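You operate a simulated robot arm through the tools that you are given. There is no shell and no other tool. Be economical: measure what you need, move in short steps, check, and stop when the job is done.

The job below is to be done with a simulated two-armed robot. You get a single attempt, and the scene is never put back.

TASK
Take the bearing out of the blue tub drawer, then test the pump.
Fine: bearing into the steel dish; drawer shut first; tub switch on for a second or more, then off; spill none.

Only the result counts: the job must be done as asked and must still hold three seconds after the hand-in. Knocking over, shifting, dropping, spilling or breaking anything else fails it.

THE ROBOT
Two 7-joint arms with fingered hands on one trunk, on a base that drives. Base frame: it is fixed to the floor where the robot stands at the start and does not move with it; the origin is under the middle of the robot, x ahead of it, y to its left, z up; the surface under the hand at the start is at about z = 0.934. Readings come in m, rad, newtons and seconds.
The left shoulder is at the start at [0.076, 0.174, 0.968], the right one opposite. With the tool pointing down near the work surface each hand reaches from about 0.1 to 0.72 m from the robot's upright axis, wherever it stands, measured 20 degrees to its own side. Places, roughly: black hose [0.8, -0.2, 0.9]; blue tub drawer [0.4, 0, 0.7]; green bearing [0, -1.75, 0.5]; inside of the steel dish [0.1, -1.1, 0.9]; tub switch [0.3, -0.2, 0.8]; yellow bearing [0, -1.75, 0.5]. Payload 3.8 kg a hand.
The TCP of each hand is the grasp point between the finger pads, 0.026 m short of the fingertips. In the tool frame z runs along the fingers and y along their closing line. The gripper opens to 0.132 m. The gripper's body begins 0.073 m behind the TCP. The gripper is a hand of 3 fingers: y runs from the thumb to the fingers, the wrist lies at [0, 0, -0.224] in the tool frame, and closing takes about 1.5 s.
Orientation is that of the tool frame in the base frame, as a unit quaternion [x, y, z, w]. With the fingers straight down and closing along the base's y, the tool's x points along the base's -x, its y along +y and its z along -z.

THE INTERFACE
- The arms move only by the tool apply_moves. It takes "left_steps", "right_steps" or both (then of equal length, played together; a hand with none holds still); each is a list of rows, each an object of numbers (a shift or turn left out is 0, a gripper value left out holds the last): "x", "y", "z": the shift along the base's x, y, z in cm; "wx", "wy", "wz": the turn, a rotation vector about the base's x, y, z in rad. In form: [{"x": .., "y": .., "z": .., "wx": .., "wy": .., "wz": ..}, ...]. A call has 1 to 20 rows; each row is the pose to reach, as a shift and turn from the pose commanded when the call began. "left_claw" and "right_claw" are, for a hand that has rows, the opening in per cent of the stroke, from 0 (shut) to 100 (fully open), set as the call begins (left out, the last holds). Each row takes 0.2 s and may step no farther than 0.05 m and 0.15 rad from the row before; otherwise, or with a gripper value out of range, the whole call is refused. A pose out of reach is approached as far as the arm can. The call stops where the force on the tool passes 40 N (or 10 N more than at its start, if that is more) or the arm is blocked; 0.2 s more then pass. The fingers move at their own pace (about 0.108 m/s each) and stop on an object; they squeeze with about 25 N. The grip force told is the motor's: it shows also when the fingers shut on nothing. Time passes only in rows, and 0.2 s behind the last, so rows that repeat a pose let the fingers close. The reply holds the time, the measured pose of the TCP, the force on the tool along the base axes, the opening and the grip force, in the units named above and with some noise, with the torque about the TCP (base axes, N m) and any sound that the robot's microphone picked up.
- Cameras (640 x 400 px; columns grow to the right, rows downward): "scene" is now at [0.1772, -0.0139, 0.859]; the picture's right is [-0.13, -0.99, 0.00], its down [-0.17, 0.02, -0.99] and it looks along [0.98, -0.13, -0.17] (base axes); focal length 214 px, centre (320, 200). "left" rides on the left gripper at [-0.062, 0.003, -0.092] in its tool frame; the picture's right is [-0.05, -1.00, 0.00], its down [0.83, -0.04, -0.56] and it looks along [0.55, -0.03, 0.83] (tool axes); focal length 230 px, centre (320, 200). "right" rides on the right gripper at [0.061, 0.003, -0.092] in its tool frame; the picture's right is [-0.05, 1.00, 0.00], its down [-0.83, -0.04, -0.55] and it looks along [-0.55, -0.03, 0.83] (tool axes); focal length 230 px, centre (320, 200). There is no depth. A picture from a camera that has moved, and an enlarged one, comes with that camera's place and axes in the base frame and with its lens.
- capture(camera): a new picture of that camera. The clock stands still meanwhile.
- move_column(by): slides the trunk up (or, below 0, down) by that many m; the arms and the scene camera ride with it, the base frame stays. It gives what a move gives, with no picture.
- steer(legs): drives the robot by 1 to 6 legs, each [ahead, left, turn to the left] in m, m and rad, along the robot's own axes; the way and the turn of a leg run together, so that a leg with both is an arc; at most 1.5 m and 3.142 rad a leg. The arms and the cameras ride along, it lands a little off, and it stops where it bumps. It gives what a move gives.
- finger_targets(finger1, finger2, thumb_bend, hand): sets how far each is bent, from 0 (flat) to 1 (curled in); at 0.3 the hand is open as for a grip, at 0.7 the pads meet at the TCP. One left out holds its place. A second passes; each finger stops where it meets its share of the squeeze, and holds until it gets a number again. A gripper value or a shape takes the hand back. It gives what a move gives, with no picture; readings hold the bend of each and the force on the fingers (four entries, about 0 where the hand has none), thumb and palm.
- hand_shape(shape, hand): the hand has 3 fingers and takes this shape, open, in about a second: jaw (thumb against the fingers, like two jaws); tri (thumb and two fingers); tip (a fingertip pinch); poke (one finger out to press); point (the index stretched); flat (the hand flat); cup (the hand cupped); fist (a fist). The gripper value then closes the fingers along that shape, each until it touches; the sizes above hold for jaw. It gives what a move gives, with no picture.
- aim_head(pan, tilt): turns the head with the scene camera to pan (to the left, within 1.047 rad either way) and tilt (down, from -0.506 to 1.204), counted from straight ahead of the robot. It gives what a move gives.
- close_up(camera, box): a new picture of the part [left, top, right, bottom] of that camera's present view, enlarged. The clock stands still meanwhile.
- finish_job(): hands the job in; it is judged then, once.

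Work in short steps. Places have to be worked out from the pictures, the camera data and where the tool is seen: move nearer, look again, correct. Check each grasp and each placing, and mend what went wrong. You have 120 turns and 108 pictures in all, those below and enlarged ones among them. Open the grippers and draw the arms clear of the work before you hand the job in, unless the task says otherwise; then end with one line.

The tools are called as name(argument=value, ...) on one line, values as JSON. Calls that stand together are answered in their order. apply_moves: Moves the arms, as the interface text tells. Its arguments: {"type":"object","properties":{"left_steps":{"type":"array","items":{"type":"object","properties":{"x":{"type":"number"},"y":{"type":"number"},"z":{"type":"number"},"wx":{"type":"number"},"wy":{"type":"number"},"wz":{"type":"number"}}}},"left_claw":{"type":"number"},"right_steps":{"type":"array","items":{"type":"object","properties":{"x":{"type":"number"},"y":{"type":"number"},"z":{"type":"number"},"wx":{"type":"number"},"wy":{"type":"number"},"wz":{"type":"number"}}}},"right_claw":{"type":"number"}},"required":[]} The other tools are called the same way: move_column (by) slides the trunk up or down; hand_shape (shape, hand) gives the hand a shape; finger_targets (finger1, finger2, thumb_bend, hand) moves the fingers one by one; steer (legs) drives the base; aim_head (pan, tilt) turns the head that bears the scene camera; capture (camera) takes a picture; close_up (camera, box) takes an enlarged picture of a part of a camera's view; finish_job () hands the job in.

At the start:

```text
t: 0.0
left_eef_pos: [0.4813, 0.0542, 0.9768]
left_tcp_rot: [-0.001, 1.0, 0.001, 0.001]
left_ft_force: [-0.1, 0.1, -0.1]
left_wrist_torque: [-0.01, -0.02, 0.02]
left_finger_gap: 0.132
left_grip_force: 0.1
left_shape: jaw
left_bend: [0.3, 0.3, 0.3]
left_finger forces: [0.0, 0.0, 0.0, 0.0, 0.0, 0.1]
right_eef_pos: [0.3939, -0.319, 1.0416]
right_tcp_rot: [0.0, 1.0, 0.0, 0.001]
right_ft_force: [-0.2, -0.5, -0.2]
right_wrist_torque: [0.03, 0.03, -0.02]
right_finger_gap: 0.1321
right_grip_force: 0.0
right_shape: jaw
right_bend: [0.3, 0.3, 0.3]
right_finger forces: [0.0, 0.1, 0.0, 0.0, 0.1, 0.0]
trunk travel left (down, up): [-0.275, 0.207]
robot x, y, heading: [0.0023, 0.0028, 0.002]
head pan, tilt: [-0.131, 0.171]
```

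scene: 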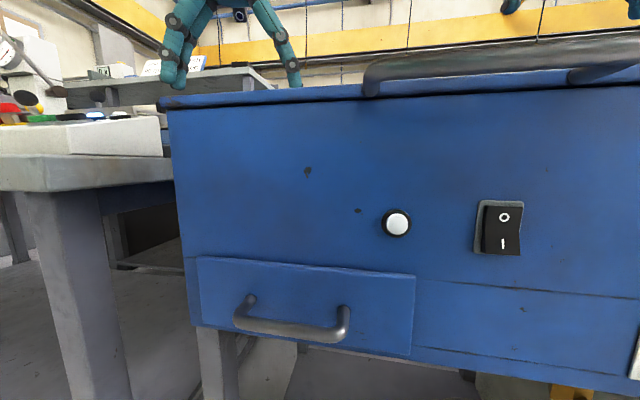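
right: 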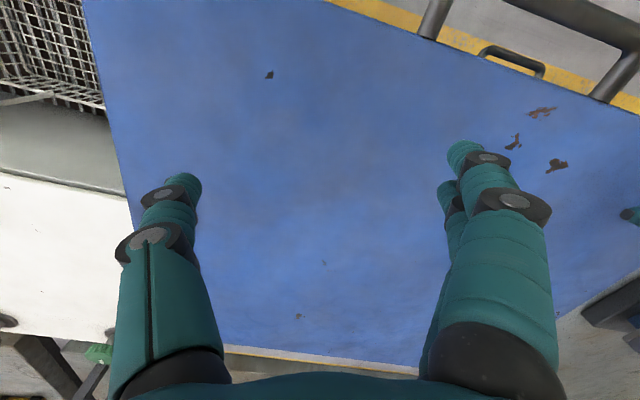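
left: 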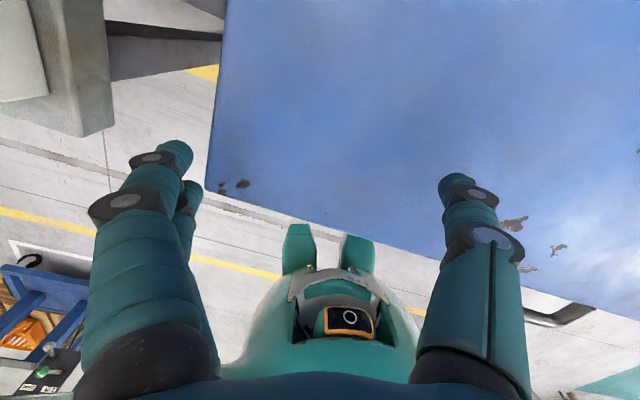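

The scene camera shows the tub front with the drawer handle, a white button or lamp, and a rocker switch. I'll raise the view to look over the top of the tub and check the hose.

move_column(by=0.2)

aim_head(pan=-0.2, tilt=0.5)

capture(camera="scene")

aim_head(pan=-1.047, tilt=0.4)

capture(camera="scene")

```text
t: 2.2
left_eef_pos: [0.483, 0.0548, 1.1756]
left_tcp_rot: [-0.001, 1.0, 0.0, -0.001]
left_ft_force: [0.1, -0.6, 0.3]
left_wrist_torque: [0.01, 0.02, -0.02]
left_finger_gap: 0.132
left_grip_force: 0.1
left_shape: jaw
left_bend: [0.3, 0.3, 0.3]
left_finger forces: [0.0, 0.1, 0.0, 0.1, 0.0, 0.0]
right_eef_pos: [0.3945, -0.3191, 1.2422]
right_tcp_rot: [0.001, 1.0, 0.0, 0.001]
right_ft_force: [0.6, -0.5, -0.1]
right_wrist_torque: [-0.03, 0.04, -0.02]
right_finger_gap: 0.1318
right_grip_force: 0.1
right_shape: jaw
right_bend: [0.3, 0.3, 0.3]
right_finger forces: [0.1, 0.0, 0.1, 0.0, 0.0, 0.1]
trunk travel left (down, up): [-0.475, 0.007]
robot x, y, heading: [-0.0017, 0.0035, 0.003]
head pan, tilt: [-0.131, 0.171]
```

```text
t: 3.0
left_eef_pos: [0.4811, 0.0542, 1.1771]
left_tcp_rot: [-0.001, 1.0, 0.0, 0.0]
left_ft_force: [-0.5, 1.0, 0.0]
left_wrist_torque: [-0.02, 0.02, -0.01]
left_finger_gap: 0.1317
left_grip_force: 0.1
left_shape: jaw
left_bend: [0.3, 0.3, 0.3]
left_finger forces: [0.0, 0.0, 0.1, 0.1, 0.1, 0.0]
right_eef_pos: [0.3937, -0.3199, 1.2421]
right_tcp_rot: [0.0, 1.0, 0.0, 0.0]
right_ft_force: [0.2, 0.5, -0.8]
right_wrist_torque: [0.0, 0.03, -0.01]
right_finger_gap: 0.1317
right_grip_force: 0.2
right_shape: jaw
right_bend: [0.3, 0.3, 0.3]
right_finger forces: [0.0, 0.1, 0.0, 0.0, 0.0, 0.0]
trunk travel left (down, up): [-0.475, 0.007]
robot x, y, heading: [0.0001, -0.001, 0.002]
head pan, tilt: [-0.201, 0.499]
```

```text
104 pictures are left
camera scene: at [0.1977, -0.0198, 1.0606], right [-0.2, -0.98, 0.0], down [-0.47, 0.1, -0.88], along [0.86, -0.17, -0.48], focal length 214 px, centre (320, 200)
```

scene: 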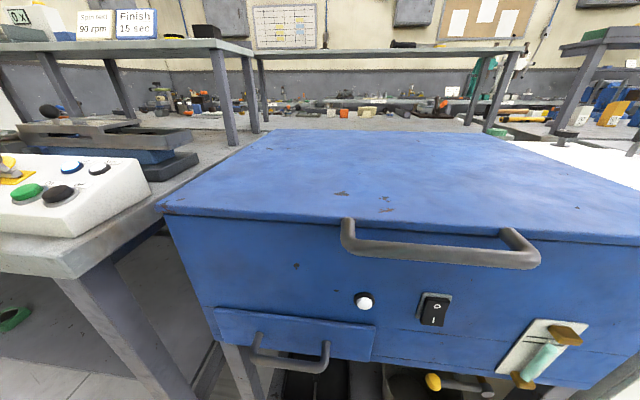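

```text
t: 4.2
left_eef_pos: [0.4821, 0.0543, 1.1781]
left_tcp_rot: [-0.001, 1.0, 0.0, -0.001]
left_ft_force: [-0.3, -0.2, -1.1]
left_wrist_torque: [-0.02, 0.01, -0.02]
left_finger_gap: 0.132
left_grip_force: 0.0
left_shape: jaw
left_bend: [0.3, 0.3, 0.3]
left_finger forces: [0.1, 0.1, 0.0, 0.0, 0.1, 0.0]
right_eef_pos: [0.3938, -0.3195, 1.2415]
right_tcp_rot: [0.0, 1.0, -0.001, 0.0]
right_ft_force: [-0.3, 0.2, 0.1]
right_wrist_torque: [0.01, 0.02, -0.03]
right_finger_gap: 0.1319
right_grip_force: 0.0
right_shape: jaw
right_bend: [0.3, 0.3, 0.3]
right_finger forces: [0.0, 0.1, 0.0, 0.0, 0.0, 0.0]
trunk travel left (down, up): [-0.475, 0.007]
robot x, y, heading: [-0.0023, -0.0026, 0.001]
head pan, tilt: [-1.047, 0.4]
```

```text
103 pictures are left
camera scene: at [0.155, -0.0819, 1.0697], right [-0.87, -0.5, 0.0], down [-0.19, 0.34, -0.92], along [0.46, -0.8, -0.39], focal length 214 px, centre (320, 200)
```

scene: 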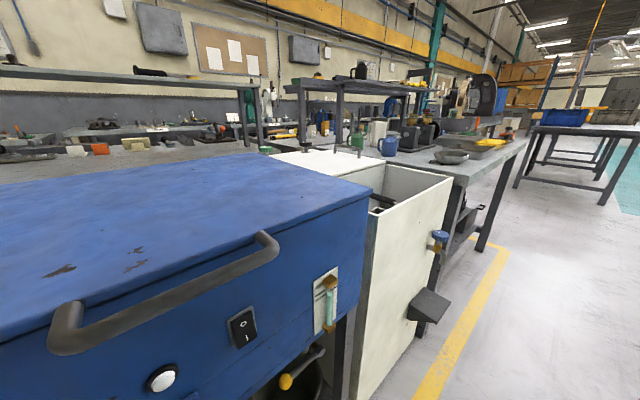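

The tub has a lid with a handle, a sight gauge, and a yellow valve underneath. I'll look closer at those, and at the area where the dish should be.

close_up(camera="scene", box=[220, 230, 380, 400])

close_up(camera="scene", box=[340, 80, 580, 230])

aim_head(pan=-0.5, tilt=0.95)

capture(camera="scene")

```text
2.35 times, centred on (300, 315) of scene
camera zoom: at [0.155, -0.0819, 1.0697], right [-0.87, -0.5, 0.0], down [-0.19, 0.34, -0.92], along [0.46, -0.8, -0.39], focal length 505 px, centre (367, -71)
```

zoom: 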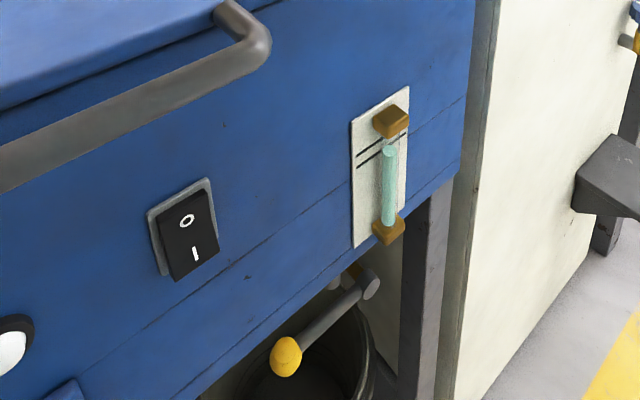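

```text
2.67 times, centred on (460, 155) of scene
camera zoom: at [0.155, -0.0819, 1.0697], right [-0.87, -0.5, 0.0], down [-0.19, 0.34, -0.92], along [0.46, -0.8, -0.39], focal length 572 px, centre (-53, 320)
```

zoom: 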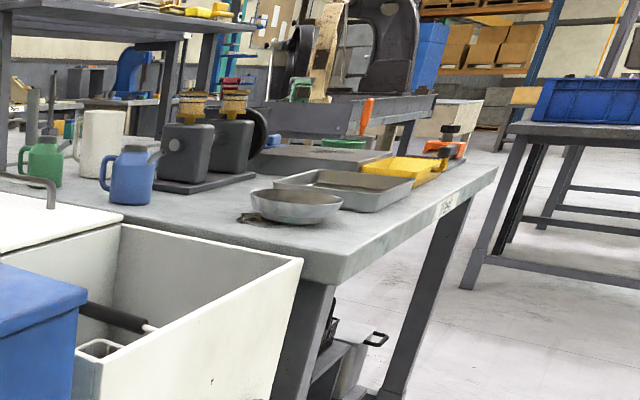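

```text
t: 5.1
left_eef_pos: [0.4808, 0.0534, 1.1778]
left_tcp_rot: [-0.001, 1.0, 0.0, -0.001]
left_ft_force: [0.4, -0.5, 0.0]
left_wrist_torque: [0.02, 0.0, 0.0]
left_finger_gap: 0.132
left_grip_force: 0.2
left_shape: jaw
left_bend: [0.3, 0.3, 0.3]
left_finger forces: [0.1, 0.0, 0.1, 0.1, 0.1, 0.1]
right_eef_pos: [0.3941, -0.3193, 1.2418]
right_tcp_rot: [0.0, 1.0, 0.001, 0.001]
right_ft_force: [-0.7, 0.2, 0.6]
right_wrist_torque: [-0.01, -0.02, 0.0]
right_finger_gap: 0.1319
right_grip_force: 0.1
right_shape: jaw
right_bend: [0.3, 0.3, 0.3]
right_finger forces: [0.0, 0.0, 0.1, 0.0, 0.0, 0.0]
trunk travel left (down, up): [-0.475, 0.007]
robot x, y, heading: [0.0015, 0.0009, -0.002]
head pan, tilt: [-0.499, 0.949]
```

```text
100 pictures are left
camera scene: at [0.1725, -0.0366, 1.0231], right [-0.48, -0.88, 0.0], down [-0.71, 0.39, -0.58], along [0.51, -0.28, -0.81], focal length 214 px, centre (320, 200)
```

scene: 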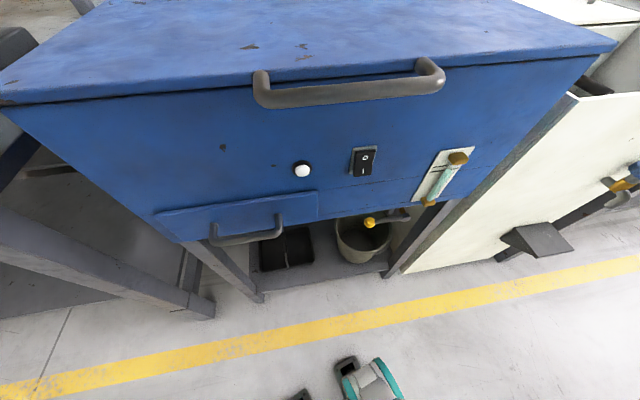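

The round dish fits the listed place [0.1,-1.1,0.9]. I still have to find the hose, so I'll look from the hand cameras, which now sit higher.

capture(camera="left")

capture(camera="right")

close_up(camera="scene", box=[140, 130, 480, 290])

```text
99 pictures are left
camera left: at [0.5427, 0.0574, 1.2706], right [0.05, -1.0, 0.0], down [-0.83, -0.04, 0.56], along [-0.55, -0.03, -0.83], focal length 230 px, centre (320, 200)
```

left: 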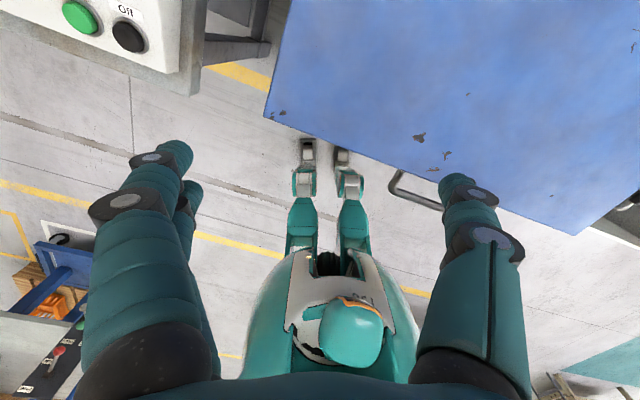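

```text
98 pictures are left
camera right: at [0.333, -0.3171, 1.3341], right [0.05, 1.0, 0.0], down [0.83, -0.04, 0.56], along [0.56, -0.03, -0.83], focal length 230 px, centre (320, 200)
```

right: 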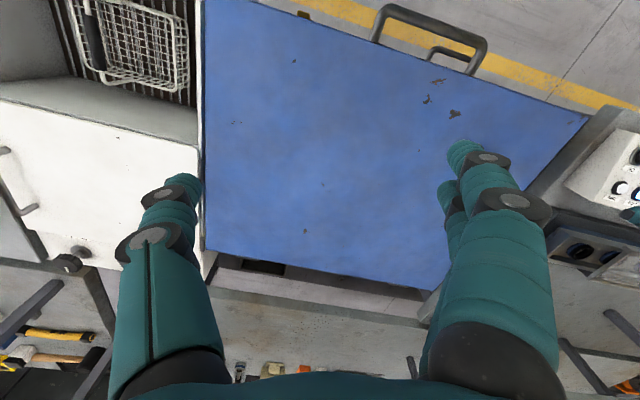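

```text
1.88 times, centred on (310, 210) of scene
camera zoom: at [0.1725, -0.0366, 1.0231], right [-0.48, -0.88, 0.0], down [-0.71, 0.39, -0.58], along [0.51, -0.28, -0.81], focal length 404 px, centre (339, 181)
```

zoom: 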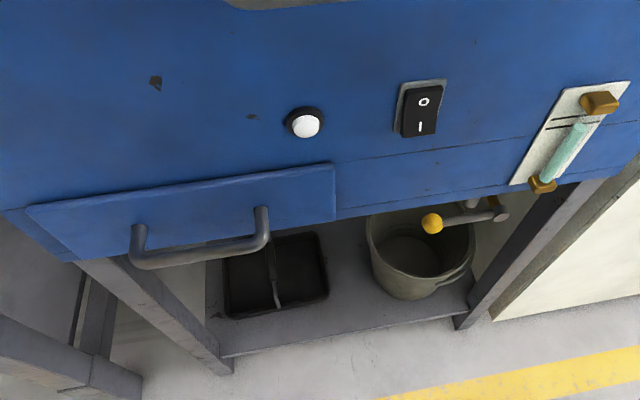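

The top views show no hose outside the tub, and the tub stands at an angle to me. I'll check the gap behind the tub and the rocker's state in close-up.

close_up(camera="right", box=[190, 200, 450, 380])

close_up(camera="scene", box=[280, 130, 400, 200])

close_up(camera="scene", box=[330, 140, 490, 270])

```text
2.22 times, centred on (320, 290) of right
camera zoom: at [0.333, -0.3171, 1.3341], right [0.05, 1.0, 0.0], down [0.83, -0.04, 0.56], along [0.56, -0.03, -0.83], focal length 511 px, centre (320, 0)
```

zoom: 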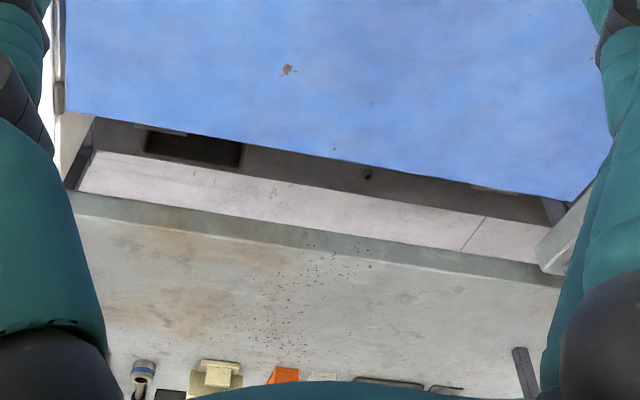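

```text
5.33 times, centred on (340, 165) of scene
camera zoom: at [0.1725, -0.0366, 1.0231], right [-0.48, -0.88, 0.0], down [-0.71, 0.39, -0.58], along [0.51, -0.28, -0.81], focal length 1144 px, centre (213, 387)
```

zoom: 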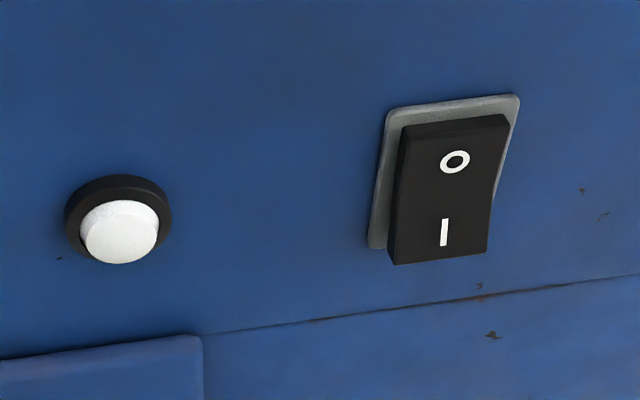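

```text
3.08 times, centred on (410, 205) of scene
camera zoom: at [0.1725, -0.0366, 1.0231], right [-0.48, -0.88, 0.0], down [-0.71, 0.39, -0.58], along [0.51, -0.28, -0.81], focal length 660 px, centre (43, 185)
```

zoom: 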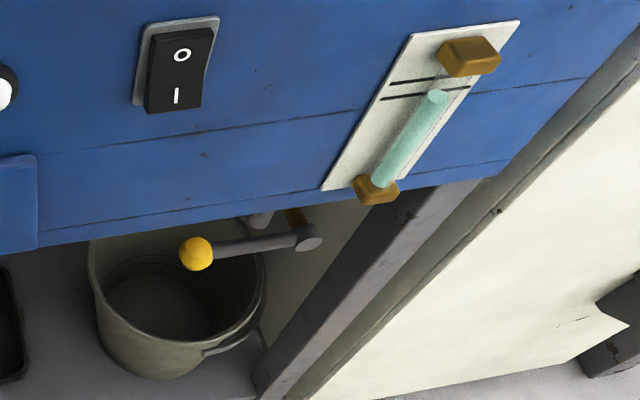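

The rocker is off: O is pressed in and I stands proud. From two views I get:
- **Handle bar:** middle near (0.361, -0.008, 0.702)
- **Tub face:** turned about -0.31 rad
- **Lamp or button:** (0.371, -0.115, 0.80)
- **Switch:** (0.342, -0.20, 0.80)

I'll square up to the tub and back off to get working room.

steer(legs=[[0, 0, -0.31], [-0.375, 0, 0]])

aim_head(pan=0.1, tilt=0.4)

move_column(by=-0.2)

capture(camera="scene")

```text
t: 8.5
left_eef_pos: [0.1185, 0.0198, 1.1779]
left_tcp_rot: [0.153, 0.988, -0.001, -0.001]
left_ft_force: [0.1, 0.6, -0.7]
left_wrist_torque: [0.0, -0.02, -0.01]
left_finger_gap: 0.1319
left_grip_force: 0.0
left_shape: jaw
left_bend: [0.3, 0.3, 0.3]
left_finger forces: [0.1, 0.0, 0.0, 0.0, 0.0, 0.1]
right_eef_pos: [-0.0767, -0.3095, 1.2416]
right_tcp_rot: [0.154, 0.988, 0.001, 0.001]
right_ft_force: [0.1, 0.5, 0.1]
right_wrist_torque: [0.01, 0.0, 0.0]
right_finger_gap: 0.1319
right_grip_force: 0.1
right_shape: jaw
right_bend: [0.3, 0.3, 0.3]
right_finger forces: [0.0, 0.0, 0.0, 0.1, 0.0, 0.0]
trunk travel left (down, up): [-0.475, 0.007]
robot x, y, heading: [-0.3533, 0.1156, -0.309]
head pan, tilt: [-0.499, 0.949]
```

```text
t: 9.5
left_eef_pos: [0.1201, 0.0203, 1.1786]
left_tcp_rot: [0.153, 0.988, 0.0, 0.0]
left_ft_force: [0.1, 0.7, -0.1]
left_wrist_torque: [-0.01, 0.01, 0.03]
left_finger_gap: 0.1318
left_grip_force: 0.1
left_shape: jaw
left_bend: [0.3, 0.3, 0.3]
left_finger forces: [0.0, 0.1, 0.0, 0.1, 0.0, 0.0]
right_eef_pos: [-0.0775, -0.3108, 1.2417]
right_tcp_rot: [0.154, 0.988, 0.0, 0.0]
right_ft_force: [0.3, 0.7, -0.5]
right_wrist_torque: [0.03, -0.04, 0.0]
right_finger_gap: 0.132
right_grip_force: 0.1
right_shape: jaw
right_bend: [0.3, 0.3, 0.3]
right_finger forces: [0.0, 0.1, 0.0, 0.1, 0.0, 0.0]
trunk travel left (down, up): [-0.475, 0.007]
robot x, y, heading: [-0.358, 0.1148, -0.309]
head pan, tilt: [0.099, 0.4]
```

```text
t: 11.7
left_eef_pos: [0.1197, 0.0204, 0.9783]
left_tcp_rot: [0.153, 0.988, 0.0, 0.001]
left_ft_force: [0.6, -0.7, -0.8]
left_wrist_torque: [0.02, 0.01, 0.02]
left_finger_gap: 0.1317
left_grip_force: 0.1
left_shape: jaw
left_bend: [0.3, 0.3, 0.3]
left_finger forces: [0.0, 0.0, 0.1, 0.0, 0.1, 0.0]
right_eef_pos: [-0.0784, -0.3105, 1.0411]
right_tcp_rot: [0.154, 0.988, 0.0, 0.001]
right_ft_force: [0.3, -0.3, -0.4]
right_wrist_torque: [0.0, -0.03, -0.01]
right_finger_gap: 0.1319
right_grip_force: 0.1
right_shape: jaw
right_bend: [0.3, 0.3, 0.3]
right_finger forces: [0.0, 0.0, 0.0, 0.0, 0.1, 0.0]
trunk travel left (down, up): [-0.275, 0.207]
robot x, y, heading: [-0.3516, 0.1161, -0.312]
head pan, tilt: [0.099, 0.4]
```

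```text
93 pictures are left
camera scene: at [-0.1839, 0.0676, 0.8377], right [-0.21, -0.98, 0.0], down [-0.38, 0.08, -0.92], along [0.9, -0.19, -0.39], focal length 214 px, centre (320, 200)
```

scene: 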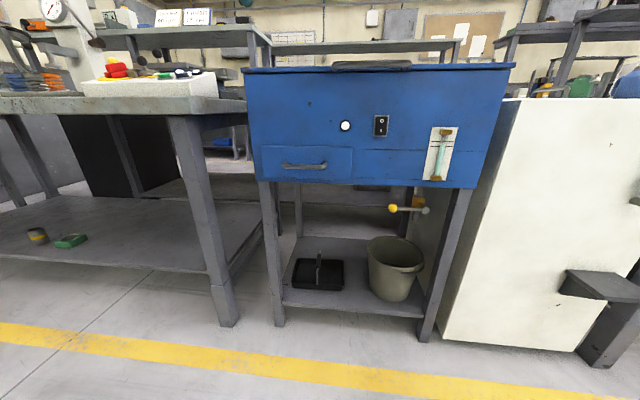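

The robot is squared up and the handle is ahead of the left arm. I'll turn the left hand so its fingers point at the tub with the thumb on top, and bring it to about 10 cm in front of the handle.

apply_moves(left_steps=[{"x": 0.97, "y": 0, "z": -1.84, "wx": -0.1013, "wy": -0.0522, "wz": 0.0806}, {"x": 1.95, "y": 0, "z": -3.68, "wx": -0.2027, "wy": -0.1043, "wz": 0.1612}, {"x": 2.92, "y": 0, "z": -5.52, "wx": -0.304, "wy": -0.1565, "wz": 0.2418}, {"x": 3.89, "y": 0, "z": -7.36, "wx": -0.4053, "wy": -0.2086, "wz": 0.3224}, {"x": 4.87, "y": 0, "z": -9.2, "wx": -0.5067, "wy": -0.2608, "wz": 0.403}, {"x": 5.84, "y": 0, "z": -11.04, "wx": -0.608, "wy": -0.3129, "wz": 0.4836}, {"x": 6.81, "y": 0, "z": -12.88, "wx": -0.7093, "wy": -0.3651, "wz": 0.5642}, {"x": 7.79, "y": 0, "z": -14.72, "wx": -0.8107, "wy": -0.4172, "wz": 0.6448}, {"x": 8.76, "y": 0, "z": -16.56, "wx": -0.912, "wy": -0.4694, "wz": 0.7254}, {"x": 9.73, "y": 0, "z": -18.4, "wx": -1.0133, "wy": -0.5215, "wz": 0.806}, {"x": 10.71, "y": 0, "z": -20.24, "wx": -1.1147, "wy": -0.5737, "wz": 0.8866}, {"x": 11.68, "y": 0, "z": -22.08, "wx": -1.216, "wy": -0.6258, "wz": 0.9672}, {"x": 12.65, "y": 0, "z": -23.92, "wx": -1.3173, "wy": -0.678, "wz": 1.0478}, {"x": 13.63, "y": 0, "z": -25.76, "wx": -1.4187, "wy": -0.7301, "wz": 1.1284}, {"x": 14.6, "y": 0.2, "z": -27.6, "wx": -1.52, "wy": -0.7823, "wz": 1.209}], left_claw=60)

capture(camera="left")

capture(camera="scene")

```text
t: 14.9
left_eef_pos: [0.2309, 0.0488, 0.7924]
left_tcp_rot: [-0.25, 0.815, -0.423, 0.308]
left_ft_force: [-0.3, -0.9, 0.5]
left_wrist_torque: [0.0, 0.0, 0.0]
left_finger_gap: 0.0797
left_grip_force: 0.1
left_shape: jaw
left_bend: [0.71, 0.71, 0.71]
left_finger forces: [0.1, 0.0, 0.1, 0.0, 0.1, 0.1]
left hand out of reach, approached as far as the arm can: row 10, 11, 12, 13, 14, 15
right_eef_pos: [-0.0774, -0.31, 1.0422]
right_tcp_rot: [0.154, 0.988, 0.0, 0.0]
right_ft_force: [-0.9, 0.0, 0.3]
right_wrist_torque: [0.0, 0.0, 0.02]
right_finger_gap: 0.1318
right_grip_force: 0.1
right_shape: jaw
right_bend: [0.3, 0.3, 0.3]
right_finger forces: [0.1, 0.0, 0.0, 0.0, 0.0, 0.0]
trunk travel left (down, up): [-0.275, 0.207]
robot x, y, heading: [-0.3579, 0.114, -0.312]
head pan, tilt: [0.099, 0.4]
```

```text
92 pictures are left
camera left: at [0.2066, 0.1397, 0.8509], right [0.18, -0.48, 0.86], down [-0.96, -0.28, 0.05], along [0.22, -0.83, -0.51], focal length 230 px, centre (320, 200)
```

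left: 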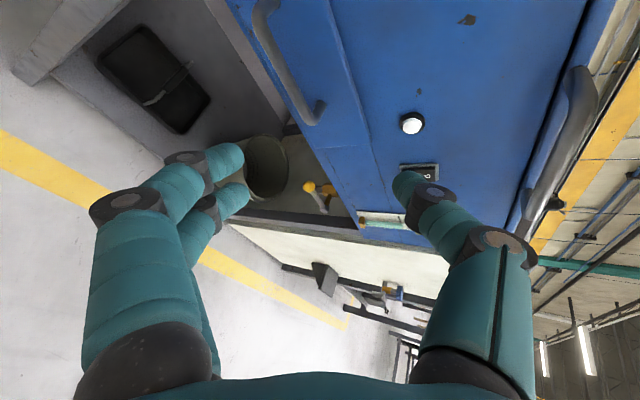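

```text
91 pictures are left
camera scene: at [-0.1838, 0.0674, 0.8377], right [-0.21, -0.98, 0.0], down [-0.38, 0.08, -0.92], along [0.9, -0.19, -0.39], focal length 214 px, centre (320, 200)
```

scene: 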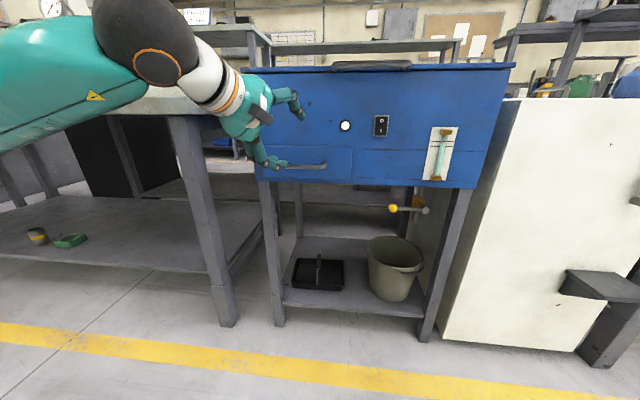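

That orientation ran out of reach because the elbow swung out and the shoulder is high above the handle. I'll lower the trunk so that horizontal fingers become more natural, while I hold the hand in free space.

apply_moves(left_steps=[{"x": -2, "y": 1, "z": 4}, {"x": -4, "y": 2, "z": 8}])

move_column(by=-0.2)

```text
t: 15.5
left_eef_pos: [0.1877, 0.0658, 0.8708]
left_tcp_rot: [-0.249, 0.815, -0.423, 0.308]
left_ft_force: [-0.7, -0.8, 0.6]
left_wrist_torque: [0.01, -0.03, 0.0]
left_finger_gap: 0.0797
left_grip_force: 0.1
left_shape: jaw
left_bend: [0.71, 0.71, 0.71]
left_finger forces: [0.0, 0.0, 0.0, 0.1, 0.0, 0.1]
right_eef_pos: [-0.0776, -0.3106, 1.0404]
right_tcp_rot: [0.155, 0.988, 0.0, 0.001]
right_ft_force: [-0.5, 0.5, 0.2]
right_wrist_torque: [0.01, -0.02, -0.03]
right_finger_gap: 0.1318
right_grip_force: 0.1
right_shape: jaw
right_bend: [0.3, 0.3, 0.3]
right_finger forces: [0.1, 0.0, 0.1, 0.0, 0.0, 0.0]
trunk travel left (down, up): [-0.275, 0.207]
robot x, y, heading: [-0.3573, 0.1121, -0.309]
head pan, tilt: [0.099, 0.4]
```

```text
t: 17.6
left_eef_pos: [0.2102, 0.0597, 0.5749]
left_tcp_rot: [-0.278, 0.851, -0.376, 0.24]
left_ft_force: [0.3, -0.9, -0.3]
left_wrist_torque: [-0.01, -0.01, 0.03]
left_finger_gap: 0.0796
left_grip_force: 0.0
left_shape: jaw
left_bend: [0.71, 0.71, 0.71]
left_finger forces: [0.1, 0.0, 0.0, 0.0, 0.0, 0.1]
right_eef_pos: [-0.0787, -0.3101, 0.8404]
right_tcp_rot: [0.154, 0.988, 0.001, 0.001]
right_ft_force: [-0.5, 0.4, -0.4]
right_wrist_torque: [0.04, 0.0, 0.02]
right_finger_gap: 0.1319
right_grip_force: 0.2
right_shape: jaw
right_bend: [0.3, 0.3, 0.3]
right_finger forces: [0.0, 0.1, 0.0, 0.1, 0.0, 0.0]
trunk travel left (down, up): [-0.075, 0.407]
robot x, y, heading: [-0.3569, 0.1157, -0.309]
head pan, tilt: [0.099, 0.4]
```

The trunk is lower now. I'll raise the hand back to handle height, then finish the turn in front of the drawer.

apply_moves(left_steps=[{"z": 5}, {"z": 10}, {"z": 14}, {"z": 14, "wx": -0.0876, "wy": -0.0754, "wz": 0.074}, {"z": 14, "wx": -0.1752, "wy": -0.1508, "wz": 0.148}, {"z": 14, "wx": -0.2628, "wy": -0.2262, "wz": 0.222}, {"z": 14, "wx": -0.3503, "wy": -0.3016, "wz": 0.296}, {"z": 14, "wx": -0.4379, "wy": -0.377, "wz": 0.37}, {"z": 14, "wx": -0.5255, "wy": -0.4524, "wz": 0.444}])

capture(camera="scene")

```text
t: 19.6
left_eef_pos: [0.2718, 0.0525, 0.7383]
left_tcp_rot: [-0.379, 0.679, -0.514, 0.363]
left_ft_force: [-0.2, 0.1, 0.8]
left_wrist_torque: [-0.02, 0.01, -0.02]
left_finger_gap: 0.0792
left_grip_force: 0.0
left_shape: jaw
left_bend: [0.71, 0.71, 0.71]
left_finger forces: [0.0, 0.0, 0.0, 0.1, 0.0, 0.0]
left hand out of reach, approached as far as the arm can: row 1, 2, 4, 5, 6, 7, 8, 9
right_eef_pos: [-0.0781, -0.3085, 0.8414]
right_tcp_rot: [0.154, 0.988, 0.0, 0.0]
right_ft_force: [0.0, 0.0, -0.1]
right_wrist_torque: [-0.03, 0.03, -0.02]
right_finger_gap: 0.1318
right_grip_force: 0.1
right_shape: jaw
right_bend: [0.3, 0.3, 0.3]
right_finger forces: [0.0, 0.0, 0.0, 0.1, 0.0, 0.0]
trunk travel left (down, up): [-0.075, 0.407]
robot x, y, heading: [-0.3544, 0.1139, -0.308]
head pan, tilt: [0.099, 0.4]
```

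```text
90 pictures are left
camera scene: at [-0.1762, 0.0652, 0.6302], right [-0.21, -0.98, 0.0], down [-0.38, 0.08, -0.92], along [0.9, -0.19, -0.39], focal length 214 px, centre (320, 200)
```

scene: 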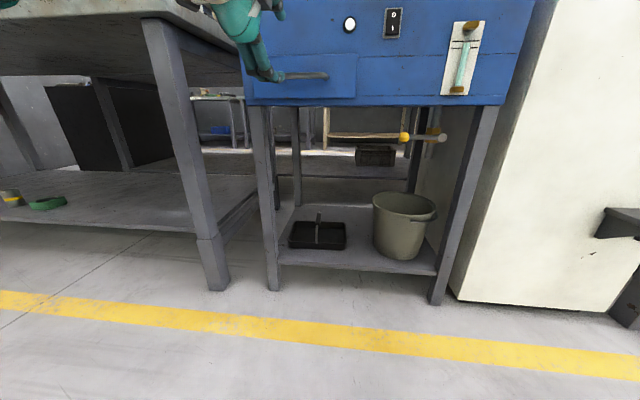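

The orientation is now close enough, with the fingers 12° below horizontal and the thumb up. I'll check from the hand camera before approaching the bar.

capture(camera="left")

close_up(camera="scene", box=[200, 0, 400, 125])

```text
89 pictures are left
camera left: at [0.217, 0.147, 0.7614], right [0.16, -0.14, 0.98], down [-0.86, -0.51, 0.07], along [0.49, -0.85, -0.2], focal length 230 px, centre (320, 200)
```

left: 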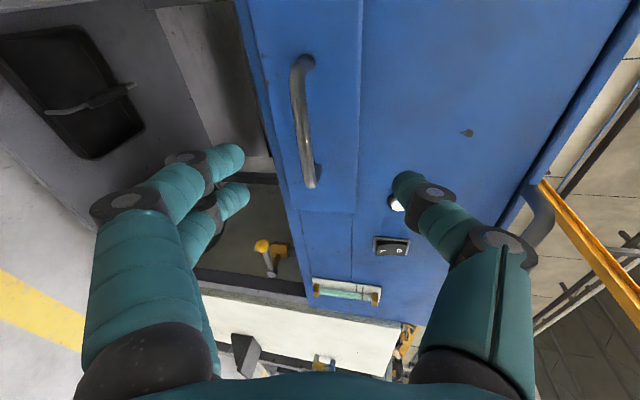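

```text
3.20 times, centred on (300, 62) of scene
camera zoom: at [-0.1762, 0.0652, 0.6302], right [-0.21, -0.98, 0.0], down [-0.38, 0.08, -0.92], along [0.9, -0.19, -0.39], focal length 686 px, centre (384, 640)
```

zoom: 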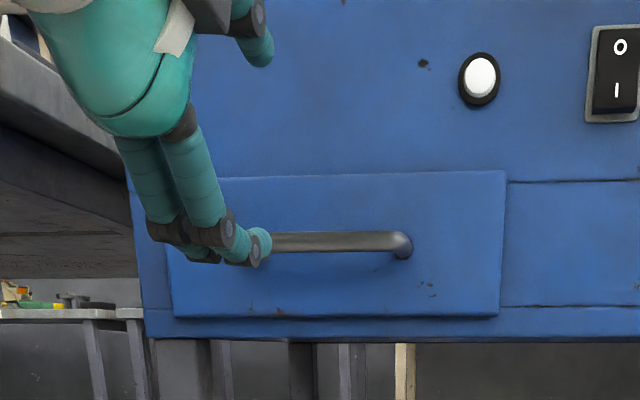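

The hand-camera ray agrees with the bar at about (0.363, 0, 0.702). I'll move to 5 cm short of it and check.

apply_moves(left_steps=[{"x": 1.5, "y": -1.3, "z": -1.2}, {"x": 3, "y": -2.5, "z": -2.4}, {"x": 4.4, "y": -3.7, "z": -3.6}])

capture(camera="left")

close_up(camera="scene", box=[200, 0, 400, 125])

```text
t: 20.4
left_eef_pos: [0.2791, 0.0408, 0.7329]
left_tcp_rot: [-0.378, 0.68, -0.513, 0.361]
left_ft_force: [0.2, -0.4, 0.4]
left_wrist_torque: [0.03, 0.04, -0.01]
left_finger_gap: 0.0792
left_grip_force: 0.0
left_shape: jaw
left_bend: [0.71, 0.71, 0.71]
left_finger forces: [0.1, 0.0, 0.0, 0.1, 0.0, 0.1]
left hand out of reach, approached as far as the arm can: row 1, 2, 3
right_eef_pos: [-0.0768, -0.3107, 0.8426]
right_tcp_rot: [0.153, 0.988, 0.0, 0.001]
right_ft_force: [-0.1, 0.0, -0.4]
right_wrist_torque: [-0.01, -0.01, -0.02]
right_finger_gap: 0.1318
right_grip_force: 0.0
right_shape: jaw
right_bend: [0.3, 0.3, 0.3]
right_finger forces: [0.0, 0.0, 0.1, 0.0, 0.1, 0.1]
trunk travel left (down, up): [-0.075, 0.407]
robot x, y, heading: [-0.3558, 0.1164, -0.309]
head pan, tilt: [0.099, 0.4]
```

```text
87 pictures are left
camera left: at [0.2249, 0.134, 0.7569], right [0.17, -0.14, 0.98], down [-0.86, -0.51, 0.07], along [0.49, -0.85, -0.21], focal length 230 px, centre (320, 200)
```

left: 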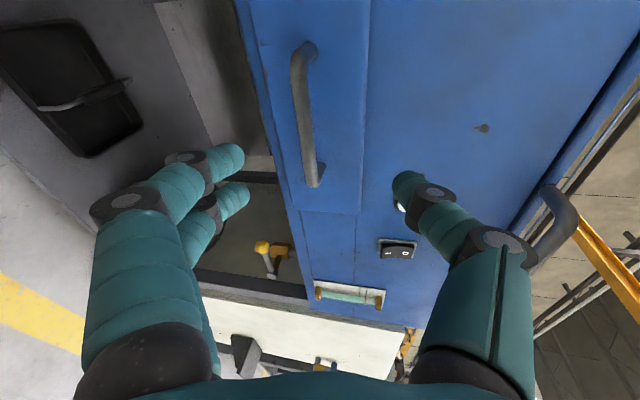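

```text
3.20 times, centred on (300, 62) of scene
camera zoom: at [-0.1762, 0.065, 0.6302], right [-0.21, -0.98, 0.0], down [-0.38, 0.08, -0.92], along [0.9, -0.19, -0.39], focal length 686 px, centre (384, 640)
```

zoom: 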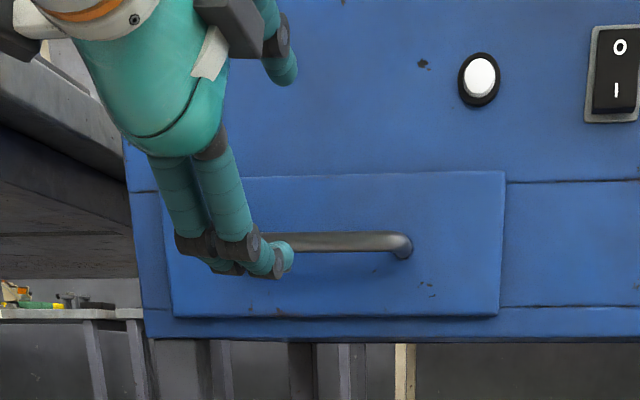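

The arm is at a joint limit in this pose, but the orientation is good. I'll use the trunk and base to position the hand: lower 3 cm, then drive 5 cm ahead and 1.4 cm right.

move_column(by=-0.03)

steer(legs=[[0.04, -0.014, 0]])

capture(camera="left")

close_up(camera="scene", box=[200, 0, 400, 125])

```text
t: 21.2
left_eef_pos: [0.2795, 0.0389, 0.7045]
left_tcp_rot: [-0.378, 0.68, -0.513, 0.363]
left_ft_force: [-0.3, 0.1, 0.3]
left_wrist_torque: [0.0, -0.01, -0.03]
left_finger_gap: 0.0793
left_grip_force: 0.0
left_shape: jaw
left_bend: [0.71, 0.71, 0.71]
left_finger forces: [0.1, 0.0, 0.1, 0.1, 0.1, 0.0]
right_eef_pos: [-0.0781, -0.3105, 0.8114]
right_tcp_rot: [0.153, 0.988, 0.0, 0.001]
right_ft_force: [0.2, 0.1, -0.2]
right_wrist_torque: [-0.01, 0.0, -0.01]
right_finger_gap: 0.1318
right_grip_force: 0.0
right_shape: jaw
right_bend: [0.3, 0.3, 0.3]
right_finger forces: [0.0, 0.0, 0.0, 0.0, 0.1, 0.1]
trunk travel left (down, up): [-0.045, 0.437]
robot x, y, heading: [-0.3583, 0.1141, -0.307]
head pan, tilt: [0.099, 0.4]
```

```text
t: 22.1
left_eef_pos: [0.312, 0.0141, 0.7036]
left_tcp_rot: [-0.378, 0.68, -0.513, 0.363]
left_ft_force: [-0.6, 0.0, 0.5]
left_wrist_torque: [0.02, 0.0, 0.0]
left_finger_gap: 0.0791
left_grip_force: 0.0
left_shape: jaw
left_bend: [0.71, 0.71, 0.71]
left_finger forces: [0.0, 0.0, 0.1, 0.0, 0.0, 0.0]
right_eef_pos: [-0.0448, -0.3364, 0.8107]
right_tcp_rot: [0.153, 0.988, 0.0, 0.0]
right_ft_force: [-0.3, -0.5, 0.0]
right_wrist_torque: [0.0, 0.0, 0.0]
right_finger_gap: 0.1319
right_grip_force: 0.0
right_shape: jaw
right_bend: [0.3, 0.3, 0.3]
right_finger forces: [0.1, 0.0, 0.0, 0.1, 0.1, 0.0]
trunk travel left (down, up): [-0.045, 0.437]
robot x, y, heading: [-0.3217, 0.0896, -0.304]
head pan, tilt: [0.099, 0.4]
```

```text
85 pictures are left
camera left: at [0.2584, 0.1079, 0.7272], right [0.17, -0.14, 0.98], down [-0.86, -0.51, 0.07], along [0.49, -0.85, -0.21], focal length 230 px, centre (320, 200)
```

left: 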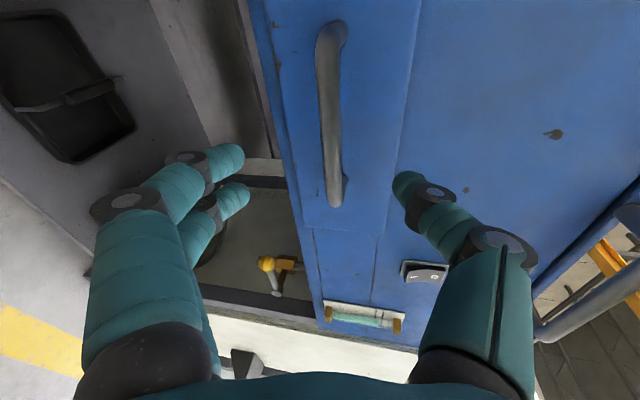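

```text
3.20 times, centred on (300, 62) of scene
camera zoom: at [-0.1388, 0.0382, 0.6014], right [-0.21, -0.98, 0.0], down [-0.38, 0.08, -0.92], along [0.9, -0.19, -0.39], focal length 686 px, centre (384, 640)
```

zoom: 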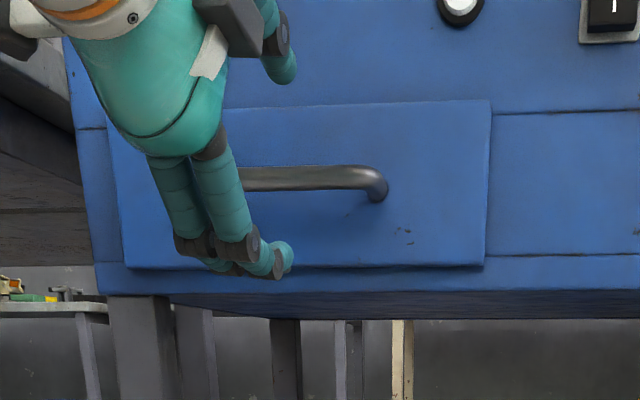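

The bar is 5.3 cm ahead of the TCP and its height of about 0.702 matches the TCP's 0.7036. I'll drive the last 5.2 cm ahead.

steer(legs=[[0.052, 0, 0]])

capture(camera="left")

close_up(camera="scene", box=[200, 0, 400, 125])

```text
t: 23.0
left_eef_pos: [0.3619, -0.0003, 0.7036]
left_tcp_rot: [-0.38, 0.68, -0.512, 0.362]
left_ft_force: [0.2, 0.8, -0.6]
left_wrist_torque: [0.01, -0.01, 0.0]
left_finger_gap: 0.0796
left_grip_force: 0.0
left_shape: jaw
left_bend: [0.71, 0.71, 0.71]
left_finger forces: [0.0, 0.0, 0.1, 0.0, 0.0, 0.0]
right_eef_pos: [0.0068, -0.3516, 0.811]
right_tcp_rot: [0.153, 0.988, 0.0, 0.0]
right_ft_force: [-0.3, 0.2, 0.2]
right_wrist_torque: [-0.01, -0.01, 0.03]
right_finger_gap: 0.1317
right_grip_force: 0.1
right_shape: jaw
right_bend: [0.3, 0.3, 0.3]
right_finger forces: [0.1, 0.0, 0.1, 0.0, 0.0, 0.1]
trunk travel left (down, up): [-0.045, 0.437]
robot x, y, heading: [-0.274, 0.0735, -0.304]
head pan, tilt: [0.099, 0.4]
```

```text
83 pictures are left
camera left: at [0.3069, 0.0933, 0.7271], right [0.17, -0.14, 0.98], down [-0.86, -0.51, 0.07], along [0.49, -0.85, -0.21], focal length 230 px, centre (320, 200)
```

left: 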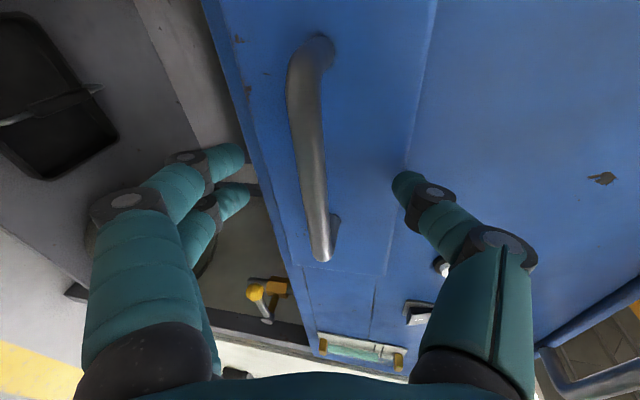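

```text
3.20 times, centred on (300, 62) of scene
camera zoom: at [-0.0901, 0.0231, 0.6014], right [-0.21, -0.98, 0.0], down [-0.38, 0.08, -0.92], along [0.9, -0.19, -0.39], focal length 686 px, centre (384, 640)
```

zoom: 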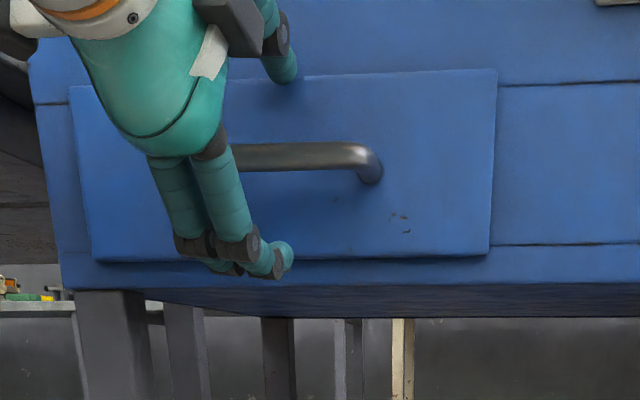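

The bar now passes between the finger pads at the image centre. I'll close on it.

apply_moves(left_steps=[{"z": 0}, {"z": 0}, {"z": 0}, {"z": 0}, {"z": 0}, {"z": 0}, {"z": 0}, {"z": 0}], left_claw=0)

capture(camera="left")

```text
t: 24.8
left_eef_pos: [0.3613, -0.0006, 0.7042]
left_tcp_rot: [-0.379, 0.68, -0.513, 0.363]
left_ft_force: [1.7, -0.6, -0.2]
left_wrist_torque: [-0.01, 0.03, 0.0]
left_finger_gap: 0.0003
left_grip_force: 25.1
left_shape: jaw
left_bend: [0.7, 0.7, 0.72]
left_finger forces: [0.0, 0.0, 0.1, 0.0, 0.0, 0.0]
right_eef_pos: [0.0064, -0.3515, 0.8117]
right_tcp_rot: [0.153, 0.988, 0.001, 0.001]
right_ft_force: [-0.3, 1.2, 0.0]
right_wrist_torque: [0.01, -0.01, -0.03]
right_finger_gap: 0.1318
right_grip_force: 0.0
right_shape: jaw
right_bend: [0.3, 0.3, 0.3]
right_finger forces: [0.0, 0.1, 0.0, 0.0, 0.1, 0.1]
trunk travel left (down, up): [-0.045, 0.437]
robot x, y, heading: [-0.2751, 0.0723, -0.307]
head pan, tilt: [0.099, 0.4]
```

```text
81 pictures are left
camera left: at [0.3068, 0.0933, 0.7273], right [0.17, -0.14, 0.98], down [-0.86, -0.51, 0.07], along [0.49, -0.85, -0.21], focal length 230 px, centre (320, 200)
```

left: 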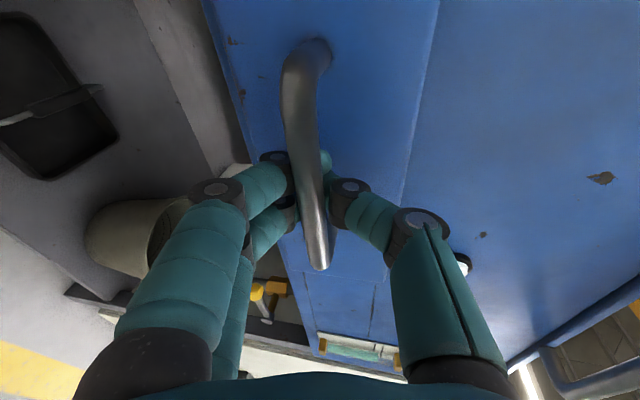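

The gap is about zero, but the picture shows the fingers meeting behind the bar, so the bar is caged between fingers and palm. I'll drive back 8 cm to pull, then check.

steer(legs=[[-0.08, 0, 0]])

capture(camera="left")

capture(camera="scene")

```text
t: 25.9
left_eef_pos: [0.2874, 0.0214, 0.7037]
left_tcp_rot: [-0.38, 0.679, -0.513, 0.363]
left_ft_force: [0.4, -0.3, -0.1]
left_wrist_torque: [0.02, -0.01, 0.02]
left_finger_gap: 0.0
left_grip_force: 25.1
left_shape: jaw
left_bend: [0.7, 0.69, 0.71]
left_finger forces: [0.0, 0.0, 0.0, 0.1, 0.0, 0.0]
right_eef_pos: [-0.069, -0.3274, 0.8118]
right_tcp_rot: [0.153, 0.988, -0.001, 0.001]
right_ft_force: [-0.4, 0.3, -0.4]
right_wrist_torque: [0.02, -0.02, 0.01]
right_finger_gap: 0.1318
right_grip_force: 0.0
right_shape: jaw
right_bend: [0.3, 0.3, 0.3]
right_finger forces: [0.0, 0.0, 0.0, 0.0, 0.1, 0.1]
trunk travel left (down, up): [-0.045, 0.437]
robot x, y, heading: [-0.3477, 0.0972, -0.305]
head pan, tilt: [0.099, 0.4]
```

```text
80 pictures are left
camera left: at [0.2326, 0.1161, 0.7275], right [0.17, -0.14, 0.98], down [-0.86, -0.51, 0.07], along [0.49, -0.85, -0.21], focal length 230 px, centre (320, 200)
```

left: 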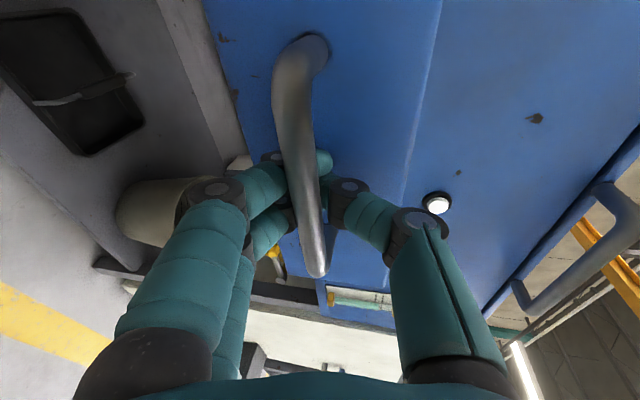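

```text
79 pictures are left
camera scene: at [-0.1644, 0.0464, 0.6015], right [-0.21, -0.98, 0.0], down [-0.38, 0.08, -0.92], along [0.9, -0.19, -0.39], focal length 214 px, centre (320, 200)
```

scene: 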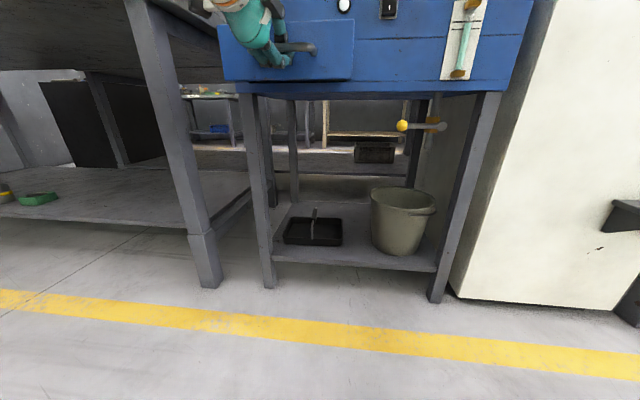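

The drawer is coming out. I'll pull another 10 cm.

steer(legs=[[-0.1, 0, 0]])

capture(camera="scene")

capture(camera="left")

```text
t: 26.9
left_eef_pos: [0.2229, 0.044, 0.7045]
left_tcp_rot: [-0.382, 0.677, -0.512, 0.366]
left_ft_force: [11.2, -6.2, -1.9]
left_wrist_torque: [-0.07, -0.02, -0.02]
left_finger_gap: 0.0001
left_grip_force: 25.1
left_shape: jaw
left_bend: [0.67, 0.67, 0.68]
left_finger forces: [0.0, 0.0, 0.0, 0.1, 25.1, 0.1]
right_eef_pos: [-0.1391, -0.3061, 0.8119]
right_tcp_rot: [0.154, 0.988, 0.0, -0.001]
right_ft_force: [0.1, 0.1, -0.6]
right_wrist_torque: [-0.02, -0.03, 0.0]
right_finger_gap: 0.1321
right_grip_force: 0.1
right_shape: jaw
right_bend: [0.3, 0.3, 0.3]
right_finger forces: [0.1, 0.0, 0.0, 0.0, 0.0, 0.0]
trunk travel left (down, up): [-0.045, 0.437]
robot x, y, heading: [-0.4171, 0.1171, -0.311]
head pan, tilt: [0.099, 0.4]
stopped in leg 1: the force on the tool passed its limit at 74 N (the readings are from after the stop); the commanded pose is now the measured one
```

```text
78 pictures are left
camera scene: at [-0.2341, 0.068, 0.6013], right [-0.21, -0.98, 0.0], down [-0.38, 0.08, -0.92], along [0.9, -0.19, -0.39], focal length 214 px, centre (320, 200)
```

scene: 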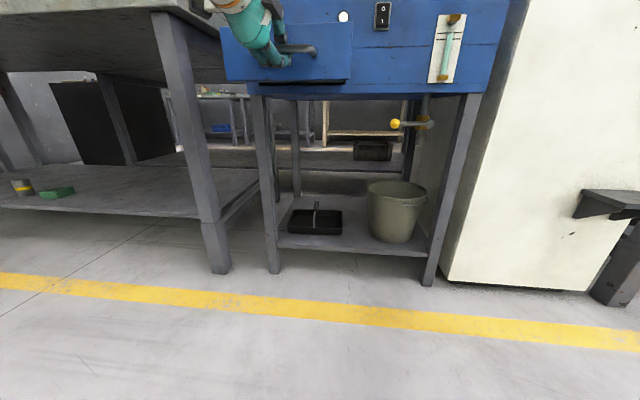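

```text
77 pictures are left
camera left: at [0.1675, 0.1373, 0.7274], right [0.16, -0.14, 0.98], down [-0.85, -0.52, 0.07], along [0.5, -0.84, -0.2], focal length 230 px, centre (320, 200)
```

left: 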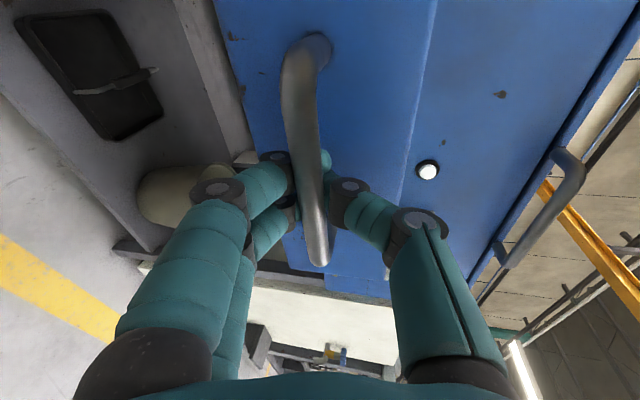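

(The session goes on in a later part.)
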